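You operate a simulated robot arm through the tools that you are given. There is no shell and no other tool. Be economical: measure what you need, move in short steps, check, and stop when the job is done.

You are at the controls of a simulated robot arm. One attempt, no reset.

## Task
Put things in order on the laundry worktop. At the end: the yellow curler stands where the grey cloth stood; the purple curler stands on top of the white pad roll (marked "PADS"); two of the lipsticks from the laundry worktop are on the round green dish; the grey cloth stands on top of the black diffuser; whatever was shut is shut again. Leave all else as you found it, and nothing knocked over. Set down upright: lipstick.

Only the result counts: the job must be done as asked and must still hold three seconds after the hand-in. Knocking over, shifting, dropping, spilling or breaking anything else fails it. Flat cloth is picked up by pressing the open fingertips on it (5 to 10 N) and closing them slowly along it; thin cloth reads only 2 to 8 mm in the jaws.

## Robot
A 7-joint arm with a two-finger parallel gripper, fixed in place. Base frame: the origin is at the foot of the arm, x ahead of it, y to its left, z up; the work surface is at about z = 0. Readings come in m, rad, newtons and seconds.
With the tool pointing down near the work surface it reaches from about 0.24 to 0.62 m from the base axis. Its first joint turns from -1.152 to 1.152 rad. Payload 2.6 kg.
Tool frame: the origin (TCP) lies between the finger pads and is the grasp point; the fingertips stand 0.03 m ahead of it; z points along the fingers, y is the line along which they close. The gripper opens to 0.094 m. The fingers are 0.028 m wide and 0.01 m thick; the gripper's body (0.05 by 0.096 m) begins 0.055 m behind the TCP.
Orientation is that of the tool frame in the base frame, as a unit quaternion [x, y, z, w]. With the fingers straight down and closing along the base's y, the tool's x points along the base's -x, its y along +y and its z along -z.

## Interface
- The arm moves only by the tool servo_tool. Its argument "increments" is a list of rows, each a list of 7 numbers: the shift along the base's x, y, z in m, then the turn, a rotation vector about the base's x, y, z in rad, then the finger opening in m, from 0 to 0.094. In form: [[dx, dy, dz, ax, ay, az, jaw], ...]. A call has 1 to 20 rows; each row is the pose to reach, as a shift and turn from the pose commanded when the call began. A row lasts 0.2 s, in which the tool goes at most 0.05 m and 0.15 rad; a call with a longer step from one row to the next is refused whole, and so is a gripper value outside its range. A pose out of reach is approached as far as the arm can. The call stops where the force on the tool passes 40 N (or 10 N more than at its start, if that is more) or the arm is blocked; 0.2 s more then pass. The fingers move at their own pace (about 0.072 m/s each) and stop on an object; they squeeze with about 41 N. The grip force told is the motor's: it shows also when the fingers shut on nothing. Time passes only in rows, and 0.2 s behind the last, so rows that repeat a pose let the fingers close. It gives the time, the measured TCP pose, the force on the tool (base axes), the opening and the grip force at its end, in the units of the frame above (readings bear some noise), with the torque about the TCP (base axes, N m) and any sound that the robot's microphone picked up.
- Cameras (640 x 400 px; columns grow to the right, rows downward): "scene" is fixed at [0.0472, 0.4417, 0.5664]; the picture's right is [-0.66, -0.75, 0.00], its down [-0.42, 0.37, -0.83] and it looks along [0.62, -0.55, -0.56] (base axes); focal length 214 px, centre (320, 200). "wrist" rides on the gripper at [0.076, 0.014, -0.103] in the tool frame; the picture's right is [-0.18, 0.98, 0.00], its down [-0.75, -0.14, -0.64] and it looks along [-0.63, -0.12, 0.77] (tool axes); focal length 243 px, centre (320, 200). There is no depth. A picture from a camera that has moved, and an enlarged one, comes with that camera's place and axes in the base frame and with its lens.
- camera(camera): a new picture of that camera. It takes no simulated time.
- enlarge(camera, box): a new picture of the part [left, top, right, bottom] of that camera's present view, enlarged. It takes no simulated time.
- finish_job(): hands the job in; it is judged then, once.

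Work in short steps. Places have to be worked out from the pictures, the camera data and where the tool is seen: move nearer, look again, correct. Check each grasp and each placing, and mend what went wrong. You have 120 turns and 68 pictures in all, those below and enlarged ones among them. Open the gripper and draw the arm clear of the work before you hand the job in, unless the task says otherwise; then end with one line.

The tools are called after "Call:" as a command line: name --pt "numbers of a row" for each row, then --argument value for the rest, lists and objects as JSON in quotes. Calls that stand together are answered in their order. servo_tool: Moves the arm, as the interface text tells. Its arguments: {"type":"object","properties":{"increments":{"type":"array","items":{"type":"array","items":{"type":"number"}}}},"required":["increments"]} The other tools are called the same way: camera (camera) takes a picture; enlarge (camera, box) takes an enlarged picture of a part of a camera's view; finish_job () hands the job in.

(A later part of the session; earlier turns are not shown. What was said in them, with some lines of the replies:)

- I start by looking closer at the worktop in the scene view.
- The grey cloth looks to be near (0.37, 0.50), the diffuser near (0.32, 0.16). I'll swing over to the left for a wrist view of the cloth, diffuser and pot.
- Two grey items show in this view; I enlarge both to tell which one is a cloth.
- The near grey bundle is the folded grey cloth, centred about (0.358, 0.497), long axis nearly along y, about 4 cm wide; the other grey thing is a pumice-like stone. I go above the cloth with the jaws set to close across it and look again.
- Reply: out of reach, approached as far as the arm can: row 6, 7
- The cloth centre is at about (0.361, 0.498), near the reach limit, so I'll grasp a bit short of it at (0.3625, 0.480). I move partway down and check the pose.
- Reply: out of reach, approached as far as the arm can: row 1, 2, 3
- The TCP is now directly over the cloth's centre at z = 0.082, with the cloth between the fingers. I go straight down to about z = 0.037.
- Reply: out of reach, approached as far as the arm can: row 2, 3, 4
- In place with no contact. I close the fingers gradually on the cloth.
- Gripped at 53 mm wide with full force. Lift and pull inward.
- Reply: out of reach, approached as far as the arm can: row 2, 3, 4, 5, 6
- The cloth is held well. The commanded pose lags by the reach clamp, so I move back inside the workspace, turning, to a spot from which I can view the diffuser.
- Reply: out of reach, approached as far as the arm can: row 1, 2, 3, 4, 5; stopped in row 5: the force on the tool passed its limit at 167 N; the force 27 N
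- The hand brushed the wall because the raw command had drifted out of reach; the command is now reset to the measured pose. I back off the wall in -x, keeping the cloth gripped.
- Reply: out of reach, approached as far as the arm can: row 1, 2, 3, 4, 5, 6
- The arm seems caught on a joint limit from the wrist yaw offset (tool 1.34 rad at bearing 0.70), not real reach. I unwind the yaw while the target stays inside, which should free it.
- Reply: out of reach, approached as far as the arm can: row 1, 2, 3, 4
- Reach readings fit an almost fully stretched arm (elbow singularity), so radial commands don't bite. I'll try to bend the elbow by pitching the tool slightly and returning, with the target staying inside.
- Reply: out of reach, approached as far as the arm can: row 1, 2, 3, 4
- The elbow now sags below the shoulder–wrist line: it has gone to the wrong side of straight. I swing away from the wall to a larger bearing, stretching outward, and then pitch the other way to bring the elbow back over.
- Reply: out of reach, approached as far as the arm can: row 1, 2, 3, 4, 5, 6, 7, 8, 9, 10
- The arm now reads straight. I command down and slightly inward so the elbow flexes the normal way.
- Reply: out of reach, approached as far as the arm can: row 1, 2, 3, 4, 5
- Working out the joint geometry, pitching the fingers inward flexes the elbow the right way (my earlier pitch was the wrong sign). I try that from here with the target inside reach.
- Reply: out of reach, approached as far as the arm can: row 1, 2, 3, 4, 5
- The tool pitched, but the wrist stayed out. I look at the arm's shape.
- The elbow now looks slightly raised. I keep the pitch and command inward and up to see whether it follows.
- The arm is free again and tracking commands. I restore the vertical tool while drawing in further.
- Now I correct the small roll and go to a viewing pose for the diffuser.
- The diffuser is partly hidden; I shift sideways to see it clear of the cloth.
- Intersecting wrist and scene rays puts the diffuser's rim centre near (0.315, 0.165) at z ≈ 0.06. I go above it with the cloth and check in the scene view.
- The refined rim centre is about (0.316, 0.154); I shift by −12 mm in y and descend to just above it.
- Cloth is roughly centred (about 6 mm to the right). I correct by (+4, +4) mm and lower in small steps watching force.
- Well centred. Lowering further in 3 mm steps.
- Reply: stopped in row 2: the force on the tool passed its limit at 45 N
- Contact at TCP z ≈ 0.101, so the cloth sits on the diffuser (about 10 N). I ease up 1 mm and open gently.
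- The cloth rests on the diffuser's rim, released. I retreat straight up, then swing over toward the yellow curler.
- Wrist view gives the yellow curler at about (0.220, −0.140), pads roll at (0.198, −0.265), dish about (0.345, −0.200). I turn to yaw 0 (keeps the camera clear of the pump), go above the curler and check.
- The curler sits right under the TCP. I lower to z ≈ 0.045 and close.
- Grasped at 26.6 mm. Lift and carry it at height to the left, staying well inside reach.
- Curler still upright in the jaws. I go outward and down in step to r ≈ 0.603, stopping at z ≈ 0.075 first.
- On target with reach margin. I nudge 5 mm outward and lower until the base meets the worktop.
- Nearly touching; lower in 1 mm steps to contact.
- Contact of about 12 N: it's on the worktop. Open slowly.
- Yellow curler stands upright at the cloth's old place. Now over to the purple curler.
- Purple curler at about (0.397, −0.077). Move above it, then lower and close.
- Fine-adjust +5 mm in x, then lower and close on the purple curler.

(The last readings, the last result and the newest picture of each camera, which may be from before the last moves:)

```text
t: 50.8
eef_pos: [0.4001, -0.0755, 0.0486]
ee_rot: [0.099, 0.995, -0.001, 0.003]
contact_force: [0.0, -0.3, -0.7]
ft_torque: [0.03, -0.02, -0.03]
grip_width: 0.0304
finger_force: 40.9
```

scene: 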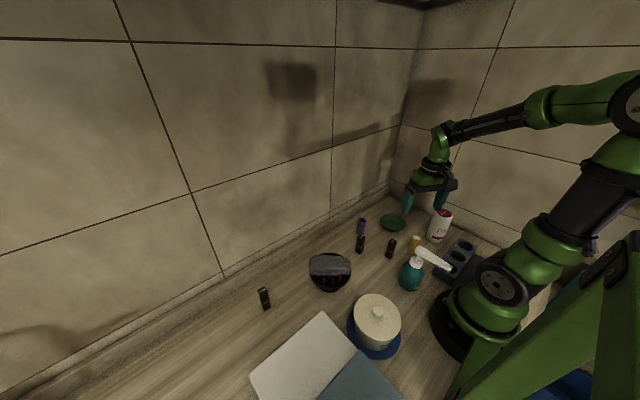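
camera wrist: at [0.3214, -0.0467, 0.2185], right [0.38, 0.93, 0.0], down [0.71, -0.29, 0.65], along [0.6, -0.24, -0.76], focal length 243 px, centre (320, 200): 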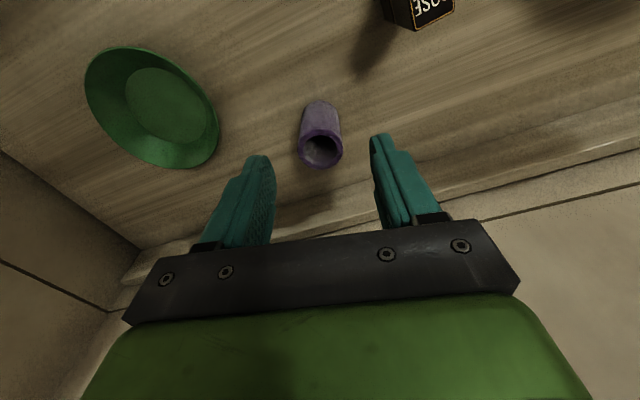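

Purple gripped at 30 mm. Lift and carry toward the pads roll, stopping short for a look.

Call:
servo_tool --pt "0 0 0.05 0 0 0 0.0" --pt "0 0 0.1 0 0 0 0.0" --pt "-0.02 -0.01 0.14 0 0 -0.07 0.0" --pt "-0.05 -0.03 0.17 0 0 -0.17 0.0" --pt "-0.085 -0.05 0.19 0 0 -0.27 0.0" --pt "-0.12 -0.07 0.2 0 0 -0.37 0.0" --pt "-0.155 -0.09 0.2 0 0 -0.47 0.0" --pt "-0.19 -0.11 0.2 0 0 -0.57 0.0" --pt "-0.23 -0.13 0.2 0 0 -0.7 0.0" --pt "-0.23 -0.13 0.2 0 0 -0.7 0.0"

Call:
camera --camera "wrist"

Call:
enlarge --camera "scene" --box '[340, 140, 500, 270]'

```text
t: 53.0
eef_pos: [0.1702, -0.2046, 0.2486]
ee_rot: [0.435, 0.9, -0.001, 0.003]
contact_force: [0.5, -0.6, -0.1]
ft_torque: [0.02, 0.03, 0.0]
grip_width: 0.0301
finger_force: 41.3
```

```text
34 pictures are left
camera wrist: at [0.1341, -0.1349, 0.3512], right [0.88, 0.47, 0.0], down [0.36, -0.68, 0.65], along [0.3, -0.57, -0.76], focal length 243 px, centre (320, 200)
```

wrist: 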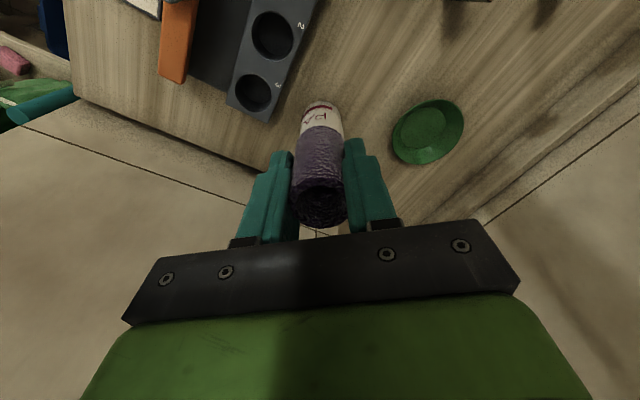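

```text
3.08 times, centred on (420, 205) of scene
camera zoom: at [0.0472, 0.4417, 0.5664], right [-0.66, -0.75, 0.0], down [-0.42, 0.37, -0.83], along [0.62, -0.55, -0.56], focal length 660 px, centre (12, 185)
```

zoom: 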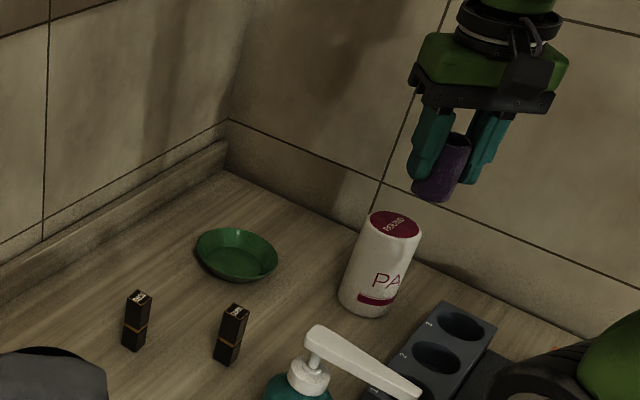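

Triangulating, the roll top centre is at (0.202, −0.265), z ≈ 0.115. Move above it and check alignment from the scene.

Call:
servo_tool --pt "0.016 -0.03 -0.02 0 0 0 0.0" --pt "0.032 -0.06 -0.05 0 0 0 0.0" --pt "0.032 -0.06 -0.065 0 0 0 0.0" --pt "0.032 -0.06 -0.065 0 0 0 0.0"

Call:
enlarge --camera "scene" --box '[395, 160, 475, 260]'

Call:
camera --camera "wrist"

```text
t: 54.0
eef_pos: [0.2031, -0.2656, 0.181]
ee_rot: [0.434, 0.901, -0.001, 0.003]
contact_force: [-0.5, 0.7, -0.1]
ft_torque: [-0.05, -0.01, 0.02]
grip_width: 0.0302
finger_force: 41.2
```

```text
4.00 times, centred on (435, 210) of scene
camera zoom: at [0.0472, 0.4417, 0.5664], right [-0.66, -0.75, 0.0], down [-0.42, 0.37, -0.83], along [0.62, -0.55, -0.56], focal length 858 px, centre (-140, 160)
```

zoom: 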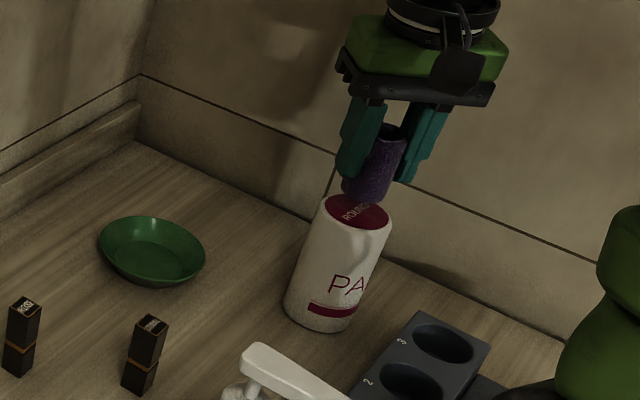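

```text
31 pictures are left
camera wrist: at [0.1676, -0.1958, 0.2838], right [0.88, 0.47, 0.0], down [0.36, -0.68, 0.65], along [0.3, -0.57, -0.76], focal length 243 px, centre (320, 200)
```

wrist: 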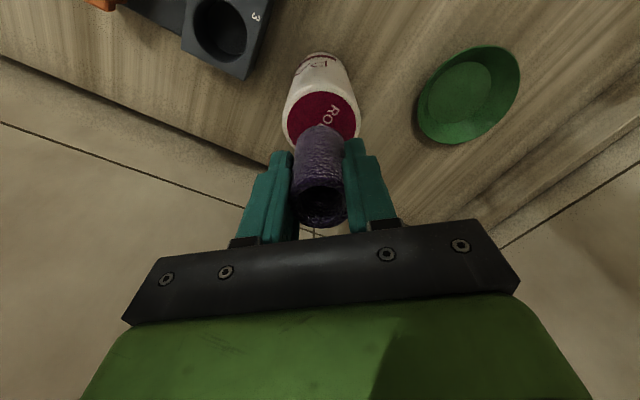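

Both views agree within a few mm; I shift +3 mm in y and lower close to contact.

Call:
servo_tool --pt "0 0.003 -0.005 0 0 0 0.0" --pt "0 0.003 -0.01 0 0 0 0.0" --pt "0 0.003 -0.014 0 0 0 0.0" --pt "0 0.003 -0.016 0 0 0 0.0" --pt "0 0.003 -0.016 0 0 0 0.0"

Call:
enlarge --camera "scene" --box '[410, 185, 460, 245]'

```text
t: 55.2
eef_pos: [0.2028, -0.264, 0.168]
ee_rot: [0.434, 0.901, -0.002, 0.002]
contact_force: [0.4, 0.3, -0.5]
ft_torque: [0.03, -0.01, -0.01]
grip_width: 0.03
finger_force: 41.2
```

```text
6.67 times, centred on (435, 215) of scene
camera zoom: at [0.0472, 0.4417, 0.5664], right [-0.66, -0.75, 0.0], down [-0.42, 0.37, -0.83], along [0.62, -0.55, -0.56], focal length 1430 px, centre (-447, 100)
```

zoom: 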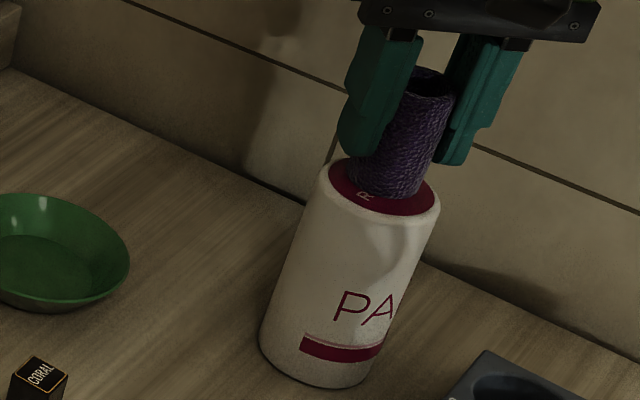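

Well aligned, just above the top. Lower in 1 mm steps to contact.

Call:
servo_tool --pt "0 0 -0.001 0 0 0 0.0" --pt "0 0 -0.002 0 0 0 0.0" --pt "0 0 -0.003 0 0 0 0.0"

```text
t: 56.0
eef_pos: [0.2032, -0.2641, 0.1654]
ee_rot: [0.435, 0.9, -0.001, 0.005]
contact_force: [-2.1, 4.5, 34.8]
ft_torque: [0.39, 0.35, -0.07]
grip_width: 0.0303
finger_force: 41.2
```

In contact (35 N), so I ease up ~1 mm before releasing slowly.

Call:
servo_tool --pt "0 0 0.001 0 0 0 0.0" --pt "0 0 0.001 0 0 0 0.0"

```text
t: 56.6
eef_pos: [0.2021, -0.264, 0.1649]
ee_rot: [0.435, 0.9, -0.002, 0.004]
contact_force: [-1.0, 0.4, 29.0]
ft_torque: [0.13, 0.09, -0.01]
grip_width: 0.0298
finger_force: 41.3
```

Call:
servo_tool --pt "0 0 0.001 0 0 0 0.0" --pt "0 0 0.0015 0 0 0 0.0"

```text
t: 57.2
eef_pos: [0.2033, -0.2635, 0.1656]
ee_rot: [0.433, 0.901, -0.002, 0.003]
contact_force: [2.7, -2.3, 17.5]
ft_torque: [-0.08, -0.14, -0.04]
grip_width: 0.0298
finger_force: 41.1
```

Force is falling to 17 N; one more small lift, then release.

Call:
servo_tool --pt "0 0 0.001 0 0 0 0.0" --pt "0 0 0.001 0 0 0 0.025" --pt "0 0 0.001 0 0 0 0.03" --pt "0 0 0.001 0 0 0 0.034" --pt "0 0 0.001 0 0 0 0.042" --pt "0 0 0.001 0 0 0 0.05" --pt "0 0 0.001 0 0 0 0.06"

Call:
enlarge --camera "scene" --box '[410, 185, 460, 245]'

```text
t: 58.8
eef_pos: [0.2024, -0.2628, 0.167]
ee_rot: [0.435, 0.901, -0.001, 0.002]
contact_force: [0.0, 0.6, 0.0]
ft_torque: [-0.01, 0.0, -0.01]
grip_width: 0.0602
finger_force: 0.1
```

```text
6.67 times, centred on (435, 215) of scene
camera zoom: at [0.0472, 0.4417, 0.5664], right [-0.66, -0.75, 0.0], down [-0.42, 0.37, -0.83], along [0.62, -0.55, -0.56], focal length 1430 px, centre (-447, 100)
```

zoom: 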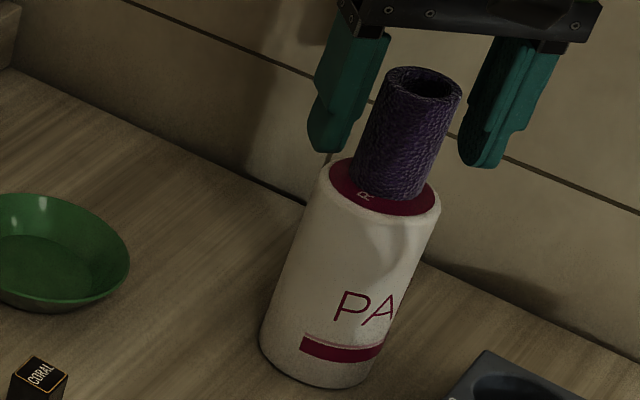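

Purple stands on the roll. Rise clear and go above the CORAL lipstick to check its orientation.

Call:
servo_tool --pt "0 0 0.04 0 0 0 0.06" --pt "0 0 0.085 0 0 0 0.06" --pt "0 0 0.12 0 0 0 0.06" --pt "0.02 0.035 0.12 0 0 0.12 0.06" --pt "0.035 0.075 0.12 0 0 0.24 0.06" --pt "0.045 0.115 0.12 0 0 0.36 0.06" --pt "0.05 0.16 0.1 0 0 0.48 0.06" --pt "0.055 0.2 0.08 0 0 0.6 0.06" --pt "0.055 0.2 0.04 0 0 0.7 0.06" --pt "0.055 0.2 0.01 0 0 0.7 0.06" --pt "0.055 0.2 0.01 0 0 0.7 0.06"

Call:
camera --camera "wrist"

```text
t: 61.2
eef_pos: [0.257, -0.0633, 0.1789]
ee_rot: [0.099, 0.995, 0.0, 0.002]
contact_force: [0.2, -0.7, -0.2]
ft_torque: [-0.04, -0.01, -0.03]
grip_width: 0.0599
finger_force: 0.1
```

```text
28 pictures are left
camera wrist: at [0.186, -0.0323, 0.2814], right [0.38, 0.93, 0.0], down [0.71, -0.29, 0.65], along [0.6, -0.24, -0.76], focal length 243 px, centre (320, 200)
```

wrist: 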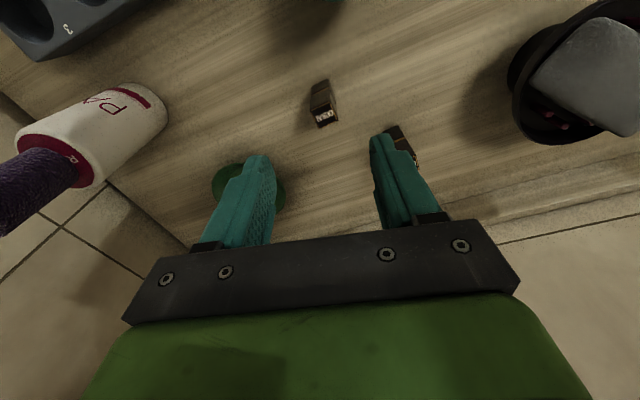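

Call:
enlarge --camera "wrist" --box '[280, 60, 360, 150]'

```text
4.44 times, centred on (320, 105) of wrist
camera zoom: at [0.186, -0.0323, 0.2814], right [0.38, 0.93, 0.0], down [0.71, -0.29, 0.65], along [0.6, -0.24, -0.76], focal length 1078 px, centre (320, 622)
```

zoom: 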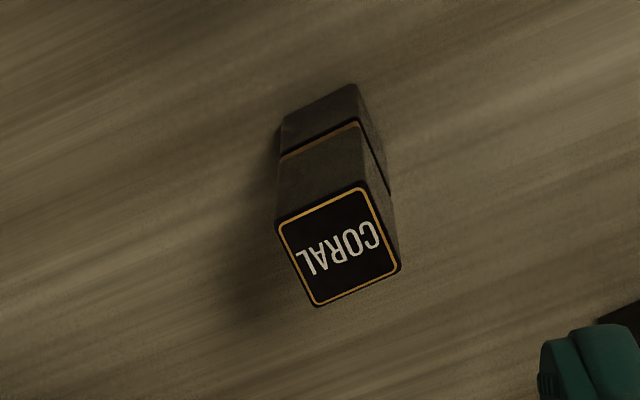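

CORAL is axis-aligned, centred at (0.263, −0.058), ~0.07 tall. I turn to yaw 0, lower with the tips ~28 mm above the worktop, and grip.

Call:
servo_tool --pt "0.006 0.005 -0.03 0 0 0.1 0.05" --pt "0.006 0.005 -0.06 0 0 0.198 0.05" --pt "0.006 0.005 -0.06 0 0 0.198 0.05"

Call:
enlarge --camera "wrist" --box '[220, 60, 420, 220]'

```text
t: 62.0
eef_pos: [0.2651, -0.0559, 0.1179]
ee_rot: [0.0, 1.0, 0.0, 0.003]
contact_force: [-0.9, 0.3, 0.0]
ft_torque: [0.01, 0.0, -0.01]
grip_width: 0.0498
finger_force: 0.0
```

```text
2.50 times, centred on (320, 140) of wrist
camera zoom: at [0.1882, -0.041, 0.2209], right [0.18, 0.98, 0.0], down [0.75, -0.14, 0.65], along [0.64, -0.12, -0.76], focal length 606 px, centre (320, 350)
```

zoom: 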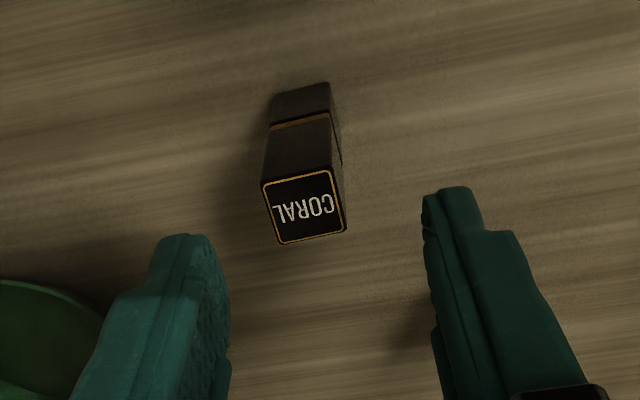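

Alignment is within 3 mm; lower and grip.

Call:
servo_tool --pt "-0.001 -0.003 -0.025 0 0 0 0.05" --pt "-0.001 -0.003 -0.05 0 0 0 0.05" --pt "-0.001 -0.003 -0.06 0 0 0 0.05" --pt "-0.001 -0.003 -0.06 0 0 0 0.05" --pt "-0.001 -0.003 -0.06 0 0 0 0.035" --pt "-0.001 -0.003 -0.06 0 0 0 0.025" --pt "-0.001 -0.003 -0.06 0 0 0 0.015" --pt "-0.001 -0.003 -0.06 0 0 0 0.005" --pt "-0.001 -0.003 -0.06 0 0 0 0.0" --pt "-0.001 -0.003 -0.06 0 0 0 0.0"

```text
t: 64.2
eef_pos: [0.2638, -0.0599, 0.0569]
ee_rot: [0.001, 1.0, 0.001, 0.003]
contact_force: [0.1, 0.2, -0.1]
ft_torque: [-0.05, 0.0, 0.01]
grip_width: 0.0228
finger_force: 40.4
```

Gripped at 22.8 mm. Lift and move toward the dish for a view.

Call:
servo_tool --pt "0 0 0.03 0 0 0 0.0" --pt "0 0 0.075 0 0 0 0.0" --pt "0 0 0.11 0 0 0 0.0" --pt "0.01 -0.04 0.12 0 0 0 0.0" --pt "0.02 -0.08 0.12 0 0 0 0.0" --pt "0.025 -0.1 0.12 0 0 0 0.0" --pt "0.025 -0.1 0.12 0 0 0 0.0"

Call:
camera --camera "wrist"

Call:
enlarge --camera "scene" --box '[350, 180, 450, 260]'

```text
t: 65.8
eef_pos: [0.286, -0.1608, 0.178]
ee_rot: [0.002, 1.0, 0.0, 0.002]
contact_force: [0.8, 0.8, -0.7]
ft_torque: [0.03, 0.03, -0.04]
grip_width: 0.0217
finger_force: 41.1
```

```text
25 pictures are left
camera wrist: at [0.2102, -0.146, 0.2809], right [0.19, 0.98, 0.0], down [0.75, -0.14, 0.65], along [0.63, -0.12, -0.76], focal length 243 px, centre (320, 200)
```

wrist: 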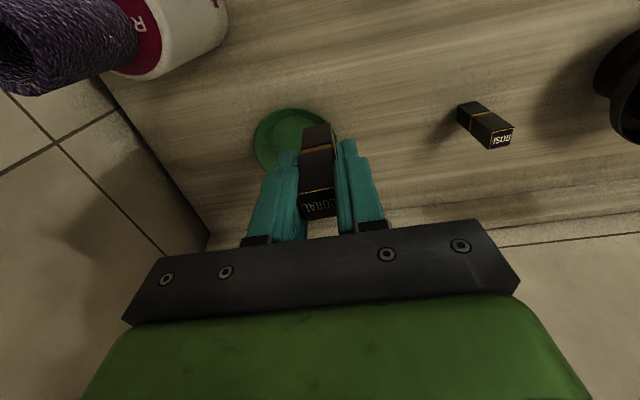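

```text
5.00 times, centred on (400, 220) of scene
camera zoom: at [0.0472, 0.4417, 0.5664], right [-0.66, -0.75, 0.0], down [-0.42, 0.37, -0.83], along [0.62, -0.55, -0.56], focal length 1072 px, centre (-80, 100)
```

zoom: 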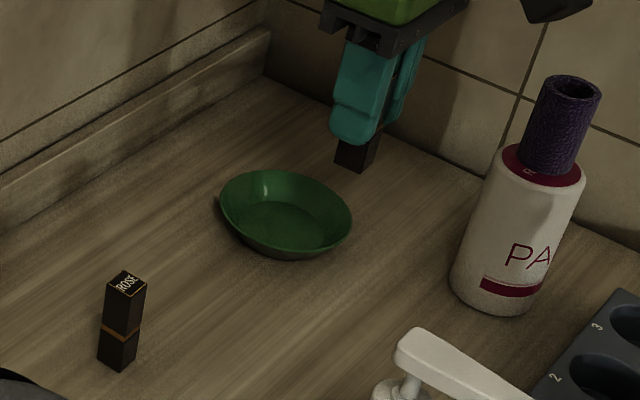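

Dish centre estimated (0.342, −0.203), flat floor radius ≈ 35 mm. I move CORAL over its far half (0.356, −0.203) and check.

Call:
servo_tool --pt "0.03 -0.02 -0.01 0 0 0 0.0" --pt "0.06 -0.04 -0.03 0 0 0 0.0" --pt "0.07 -0.043 -0.06 0 0 0 0.0" --pt "0.07 -0.043 -0.08 0 0 0 0.0" --pt "0.07 -0.043 -0.08 0 0 0 0.0"

Call:
enlarge --camera "scene" --box '[360, 190, 430, 246]'

Call:
enlarge --camera "wrist" --box '[220, 40, 420, 220]'

```text
t: 67.0
eef_pos: [0.3582, -0.2027, 0.0983]
ee_rot: [0.001, 1.0, -0.001, 0.003]
contact_force: [-0.4, 1.0, 0.2]
ft_torque: [0.02, 0.0, -0.02]
grip_width: 0.021
finger_force: 40.9
```

```text
7.14 times, centred on (395, 218) of scene
camera zoom: at [0.0472, 0.4417, 0.5664], right [-0.66, -0.75, 0.0], down [-0.42, 0.37, -0.83], along [0.62, -0.55, -0.56], focal length 1532 px, centre (-216, 71)
```

zoom: 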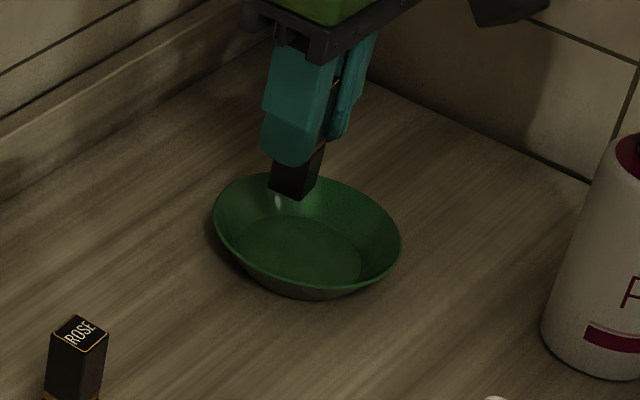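

```text
2.22 times, centred on (320, 130) of wrist
camera zoom: at [0.2813, -0.1878, 0.2004], right [0.19, 0.98, 0.0], down [0.75, -0.14, 0.65], along [0.64, -0.12, -0.76], focal length 539 px, centre (320, 356)
```

zoom: 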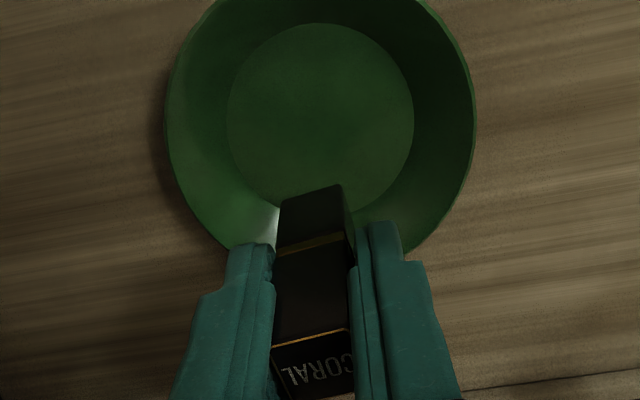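

Wrist view puts the floor centre at (0.340, −0.200), radius 33 mm. I shift (−6, +3) mm and lower near the floor.

Call:
servo_tool --pt "-0.006 0.003 0 0 0 0 0.0" --pt "-0.006 0.003 -0.012 0 0 0 0.0" --pt "-0.006 0.003 -0.024 0 0 0 0.0" --pt "-0.006 0.003 -0.03 0 0 0 0.0" --pt "-0.006 0.003 -0.032 0 0 0 0.0"

Call:
enlarge --camera "scene" --box '[360, 190, 430, 246]'

```text
t: 68.2
eef_pos: [0.3515, -0.2007, 0.0664]
ee_rot: [0.001, 1.0, 0.0, 0.003]
contact_force: [0.1, -0.9, -0.2]
ft_torque: [-0.02, 0.01, 0.02]
grip_width: 0.0206
finger_force: 40.7
```

```text
7.14 times, centred on (395, 218) of scene
camera zoom: at [0.0472, 0.4417, 0.5664], right [-0.66, -0.75, 0.0], down [-0.42, 0.37, -0.83], along [0.62, -0.55, -0.56], focal length 1532 px, centre (-216, 71)
```

zoom: 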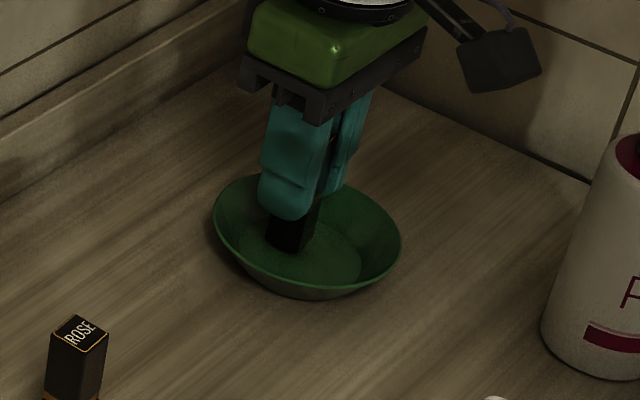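

Lowering in 1 mm steps until contact.

Call:
servo_tool --pt "0 0 -0.001 0 0 0 0.0" --pt "0 0 -0.002 0 0 0 0.0" --pt "0 0 -0.003 0 0 0 0.0"

```text
t: 69.0
eef_pos: [0.3501, -0.2015, 0.0635]
ee_rot: [0.001, 1.0, -0.001, 0.003]
contact_force: [0.1, -0.8, -0.2]
ft_torque: [-0.02, 0.01, 0.01]
grip_width: 0.0206
finger_force: 40.9
```

Call:
servo_tool --pt "0 0 -0.001 0 0 0 0.0" --pt "0 0 -0.002 0 0 0 0.0"

```text
t: 69.6
eef_pos: [0.3513, -0.201, 0.0621]
ee_rot: [0.001, 1.0, 0.0, 0.003]
contact_force: [-5.5, 3.0, 19.2]
ft_torque: [0.19, 0.36, 0.0]
grip_width: 0.021
finger_force: 41.1
```

Contact with the dish floor (19 N). Ease up 1 mm and open slowly to a modest width.

Call:
servo_tool --pt "0 0 0.001 0 0 0 0.0" --pt "0 0 0.001 0 0 0 0.018" --pt "0 0 0.001 0 0 0 0.022" --pt "0 0 0.001 0 0 0 0.026" --pt "0 0 0.001 0 0 0 0.032" --pt "0 0 0.001 0 0 0 0.04" --pt "0 0 0.001 0 0 0 0.045" --pt "0 0 0.001 0 0 0 0.045" --pt "0 0 0.03 0 0 0 0.045" --pt "0 0 0.07 0 0 0 0.045" --pt "-0.01 0.02 0.11 0 0 0 0.045" --pt "-0.03 0.05 0.13 0 0 0 0.045" --pt "-0.05 0.09 0.13 0 0 0 0.045" --pt "-0.06 0.13 0.13 0 0 0 0.05" --pt "-0.06 0.17 0.13 0 0 0 0.05" --pt "-0.06 0.17 0.13 0 0 0 0.05"

Call:
camera --camera "wrist"

Call:
enlarge --camera "scene" --box '[340, 180, 440, 260]'

```text
t: 73.0
eef_pos: [0.2921, -0.0315, 0.1927]
ee_rot: [0.002, 1.0, 0.0, 0.003]
contact_force: [-0.2, -0.7, 0.2]
ft_torque: [0.01, -0.03, 0.0]
grip_width: 0.05
finger_force: 0.1
```

```text
20 pictures are left
camera wrist: at [0.2147, -0.0164, 0.2939], right [0.19, 0.98, 0.0], down [0.75, -0.14, 0.65], along [0.63, -0.12, -0.76], focal length 243 px, centre (320, 200)
```

wrist: 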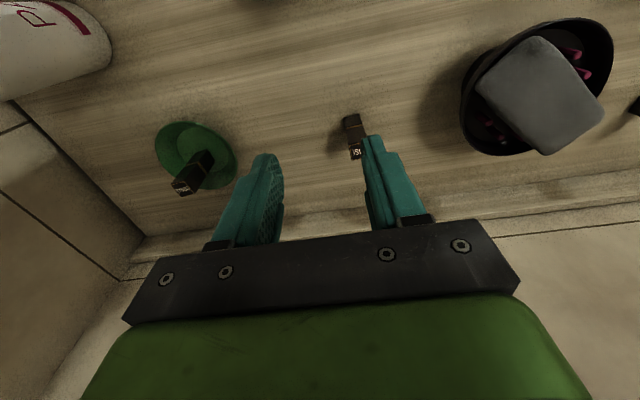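

```text
5.00 times, centred on (390, 220) of scene
camera zoom: at [0.0472, 0.4417, 0.5664], right [-0.66, -0.75, 0.0], down [-0.42, 0.37, -0.83], along [0.62, -0.55, -0.56], focal length 1072 px, centre (-30, 100)
```

zoom: 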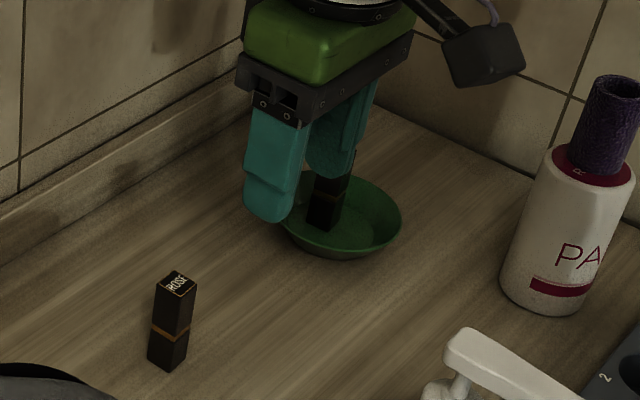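

CORAL stands in the dish. Next ROSE at about (0.339, −0.002); I go closer for its orientation.

Call:
servo_tool --pt "0.02 0.015 -0.03 0 0 0 0.05" --pt "0.045 0.029 -0.06 0 0 0 0.05" --pt "0.045 0.029 -0.075 0 0 0 0.05" --pt "0.045 0.029 -0.075 0 0 0 0.05"

Call:
enlarge --camera "wrist" --box '[220, 60, 420, 220]'

```text
t: 74.0
eef_pos: [0.3362, -0.0016, 0.115]
ee_rot: [0.0, 1.0, 0.0, 0.003]
contact_force: [0.8, -0.1, 0.0]
ft_torque: [0.03, -0.02, 0.0]
grip_width: 0.0501
finger_force: 0.1
```

```text
2.50 times, centred on (320, 140) of wrist
camera zoom: at [0.2607, 0.0127, 0.2178], right [0.19, 0.98, 0.0], down [0.75, -0.14, 0.65], along [0.63, -0.12, -0.76], focal length 606 px, centre (320, 350)
```

zoom: 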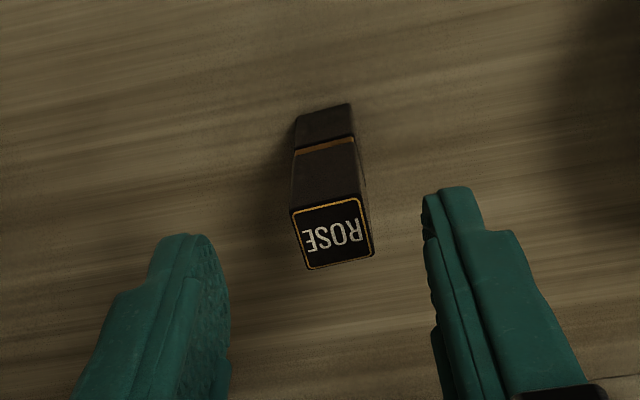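

ROSE is axis-aligned at (0.342, 0.000). Adjust, lower and grip.

Call:
servo_tool --pt "0.006 0.002 -0.025 0 0 0 0.05" --pt "0.006 0.002 -0.05 0 0 0 0.05" --pt "0.006 0.002 -0.0575 0 0 0 0.05" --pt "0.006 0.002 -0.0575 0 0 0 0.05" --pt "0.006 0.002 -0.0575 0 0 0 0.035" --pt "0.006 0.002 -0.0575 0 0 0 0.025" --pt "0.006 0.002 -0.0575 0 0 0 0.015" --pt "0.006 0.002 -0.0575 0 0 0 0.005" --pt "0.006 0.002 -0.0575 0 0 0 0.0" --pt "0.006 0.002 -0.0575 0 0 0 0.0"

```text
t: 76.2
eef_pos: [0.3429, -0.0004, 0.0574]
ee_rot: [0.001, 1.0, 0.0, 0.003]
contact_force: [0.5, -0.2, -0.6]
ft_torque: [-0.01, 0.02, -0.01]
grip_width: 0.022
finger_force: 40.9
```

Gripped. Lift and carry to the near half of the dish (0.325, −0.200), stopping above for a check.

Call:
servo_tool --pt "0 0 0.03 0 0 0 0.0" --pt "0 0 0.075 0 0 0 0.0" --pt "0 -0.02 0.11 0 0 0 0.0" --pt "-0.008 -0.06 0.12 0 0 0 0.0" --pt "-0.014 -0.105 0.12 0 0 0 0.0" --pt "-0.018 -0.15 0.12 0 0 0 0.0" --pt "-0.018 -0.19 0.12 0 0 0 0.0" --pt "-0.018 -0.2 0.1 0 0 0 0.0" --pt "-0.018 -0.2 0.07 0 0 0 0.0" --pt "-0.018 -0.2 0.06 0 0 0 0.0" --pt "-0.018 -0.2 0.06 0 0 0 0.0"

Call:
enlarge --camera "wrist" --box '[220, 40, 420, 220]'

Call:
enlarge --camera "scene" --box '[360, 190, 430, 246]'

```text
t: 78.6
eef_pos: [0.3237, -0.1997, 0.1178]
ee_rot: [0.001, 1.0, 0.0, 0.002]
contact_force: [0.1, -0.1, 0.3]
ft_torque: [0.01, 0.0, -0.04]
grip_width: 0.0207
finger_force: 41.0
```

```text
2.22 times, centred on (320, 130) of wrist
camera zoom: at [0.2478, -0.184, 0.2201], right [0.19, 0.98, 0.0], down [0.75, -0.14, 0.65], along [0.64, -0.12, -0.76], focal length 539 px, centre (320, 356)
```

zoom: 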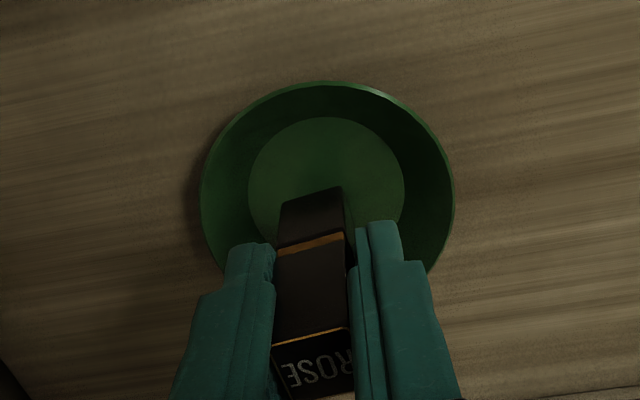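

```text
7.14 times, centred on (395, 218) of scene
camera zoom: at [0.0472, 0.4417, 0.5664], right [-0.66, -0.75, 0.0], down [-0.42, 0.37, -0.83], along [0.62, -0.55, -0.56], focal length 1532 px, centre (-216, 71)
```

zoom: 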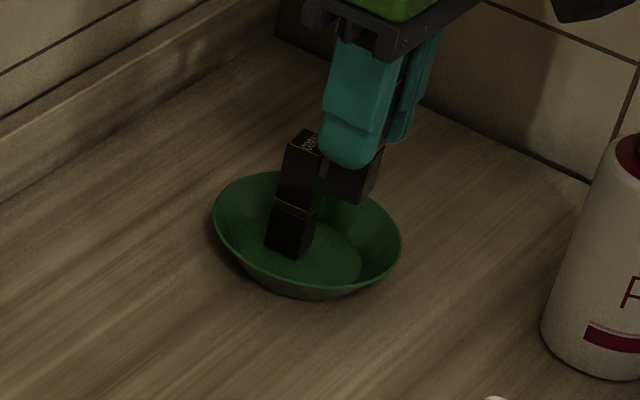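

Dish centre confirmed (0.342, −0.199); CORAL is at x≈0.351, so ROSE at 0.325 leaves a gap and stays on the flat. Lower to just above the floor.

Call:
servo_tool --pt "0.001 0 -0.015 0 0 0 0.0" --pt "0.001 0 -0.03 0 0 0 0.0" --pt "0.001 0 -0.045 0 0 0 0.0" --pt "0.001 0 -0.053 0 0 0 0.0" --pt "0.001 0 -0.054 0 0 0 0.0"

Call:
enlarge --camera "scene" --box '[360, 190, 430, 246]'

```text
t: 79.8
eef_pos: [0.3261, -0.1995, 0.0634]
ee_rot: [0.001, 1.0, 0.0, 0.003]
contact_force: [-0.8, 0.2, -0.2]
ft_torque: [0.02, 0.0, 0.04]
grip_width: 0.0206
finger_force: 41.0
```

```text
7.14 times, centred on (395, 218) of scene
camera zoom: at [0.0472, 0.4417, 0.5664], right [-0.66, -0.75, 0.0], down [-0.42, 0.37, -0.83], along [0.62, -0.55, -0.56], focal length 1532 px, centre (-216, 71)
```

zoom: 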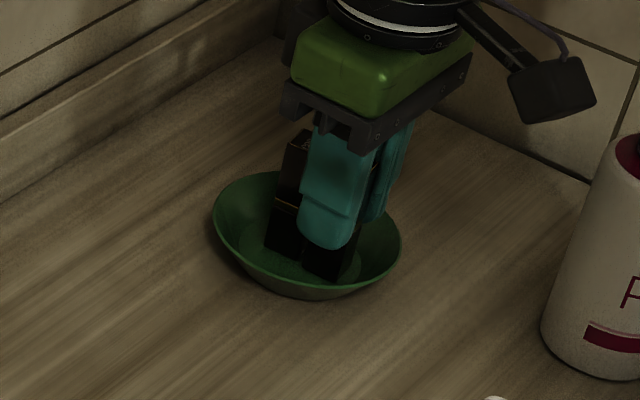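

Clear of CORAL and close to the floor; lower to contact in 1 mm steps.

Call:
servo_tool --pt "0 0 -0.001 0 0 0 0.0" --pt "0 0 -0.002 0 0 0 0.0"

```text
t: 80.4
eef_pos: [0.3246, -0.1993, 0.063]
ee_rot: [0.001, 1.0, 0.0, 0.002]
contact_force: [-1.9, 1.3, 7.4]
ft_torque: [0.07, 0.2, -0.01]
grip_width: 0.0207
finger_force: 41.4
```

Contact at 7 N. Release slowly, rise straight up, and draw clear.

Call:
servo_tool --pt "0 0 0.0003 0 0 0 0.018" --pt "0 0 0.0003 0 0 0 0.022" --pt "0 0 0.0003 0 0 0 0.026" --pt "0 0 0.0003 0 0 0 0.032" --pt "0 0 0.0003 0 0 0 0.04" --pt "0 0 0.0003 0 0 0 0.045" --pt "0 0 0.0003 0 0 0 0.045" --pt "0 0 0.03 0 0 0 0.045" --pt "0 0 0.07 0 0 0 0.045" --pt "0 0 0.115 0 0 0 0.045" --pt "0 0.04 0.14 0 0 0 0.06" --pt "0 0.085 0.165 0 0 0 0.08" --pt "0 0.13 0.19 0 0 0 0.094" --pt "0 0.15 0.22 0 0 0 0.094" --pt "0 0.15 0.26 0 0 0 0.094" --pt "0 0.15 0.28 0 0 0 0.094"

Call:
enlarge --camera "scene" --box '[340, 180, 480, 290]'

Call:
camera --camera "scene"

Call:
enlarge --camera "scene" --box '[160, 240, 380, 400]'

```text
refused: row 12 steps farther than a row can; nothing moved
```

```text
3.64 times, centred on (410, 235) of scene
camera zoom: at [0.0472, 0.4417, 0.5664], right [-0.66, -0.75, 0.0], down [-0.42, 0.37, -0.83], along [0.62, -0.55, -0.56], focal length 780 px, centre (-7, 73)
```

zoom: 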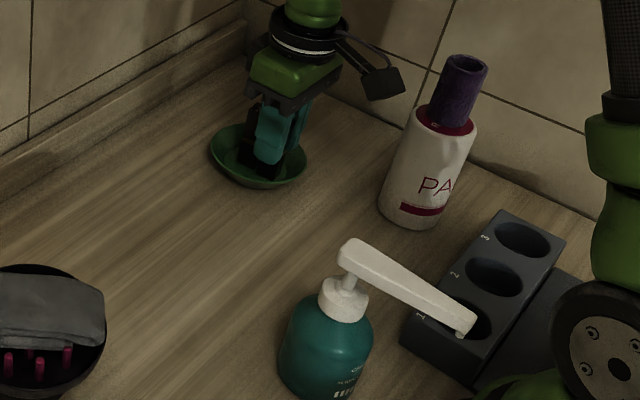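

```text
13 pictures are left
```

scene: 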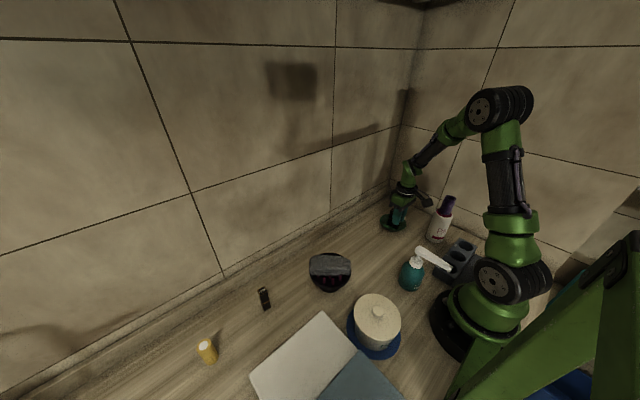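

```text
2.50 times, centred on (270, 320) of scene
camera zoom: at [0.0472, 0.4417, 0.5664], right [-0.66, -0.75, 0.0], down [-0.42, 0.37, -0.83], along [0.62, -0.55, -0.56], focal length 536 px, centre (445, -100)
```

zoom: 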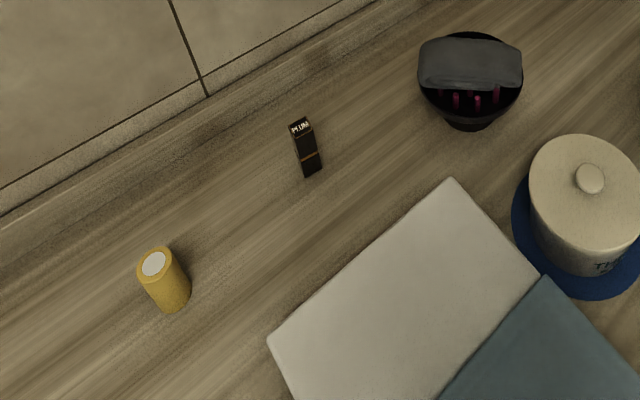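

The release was refused for one long step; I repeat it with shorter steps.

Call:
servo_tool --pt "0 0 0.0003 0 0 0 0.018" --pt "0 0 0.0003 0 0 0 0.022" --pt "0 0 0.0003 0 0 0 0.026" --pt "0 0 0.0003 0 0 0 0.032" --pt "0 0 0.0003 0 0 0 0.04" --pt "0 0 0.0003 0 0 0 0.045" --pt "0 0 0.0003 0 0 0 0.045" --pt "0 0 0.03 0 0 0 0.045" --pt "0 0 0.07 0 0 0 0.045" --pt "0 0 0.115 0 0 0 0.045" --pt "0 0.03 0.14 0 0 0 0.06" --pt "0 0.06 0.165 0 0 0 0.08" --pt "0 0.09 0.19 0 0 0 0.094" --pt "0 0.12 0.22 0 0 0 0.094" --pt "0 0.15 0.25 0 0 0 0.094" --pt "0 0.15 0.28 0 0 0 0.094" --pt "0 0.15 0.28 0 0 0 0.094"

Call:
enlarge --camera "scene" --box '[350, 180, 470, 280]'

Call:
enlarge --camera "scene" --box '[290, 230, 370, 310]'

```text
t: 84.0
eef_pos: [0.327, -0.0519, 0.3444]
ee_rot: [0.001, 1.0, 0.0, 0.003]
contact_force: [0.0, -0.4, 0.7]
ft_torque: [0.01, -0.02, 0.01]
grip_width: 0.0939
finger_force: 0.0
```

```text
4.00 times, centred on (410, 230) of scene
camera zoom: at [0.0472, 0.4417, 0.5664], right [-0.66, -0.75, 0.0], down [-0.42, 0.37, -0.83], along [0.62, -0.55, -0.56], focal length 858 px, centre (-40, 80)
```

zoom: 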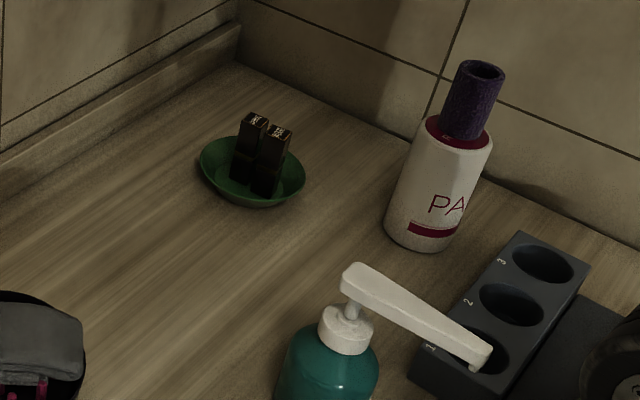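

```text
5.00 times, centred on (330, 270) of scene
camera zoom: at [0.0472, 0.4417, 0.5664], right [-0.66, -0.75, 0.0], down [-0.42, 0.37, -0.83], along [0.62, -0.55, -0.56], focal length 1072 px, centre (270, -150)
```

zoom: 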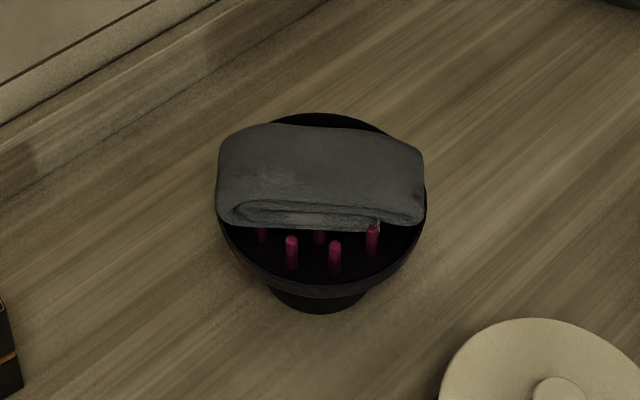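

Both lipsticks stand in the dish, the purple curler is on the roll, the cloth is on the diffuser and the yellow curler is at the cloth's old place. The pot's lid was never touched and the arm is clear, so I hand in.

Call:
finish_job

```text
The job is handed in.
```

The job is handed in: the grey cloth is on the diffuser, the yellow curler stands within about 1 cm of where the cloth was, the purple curler is on the pad roll, the CORAL and ROSE lipsticks stand upright on the green dish, and the lidded pot stayed shut. The hand and the held cloth touched the wall on the way to the diffuser, and no object looked moved afterwards.
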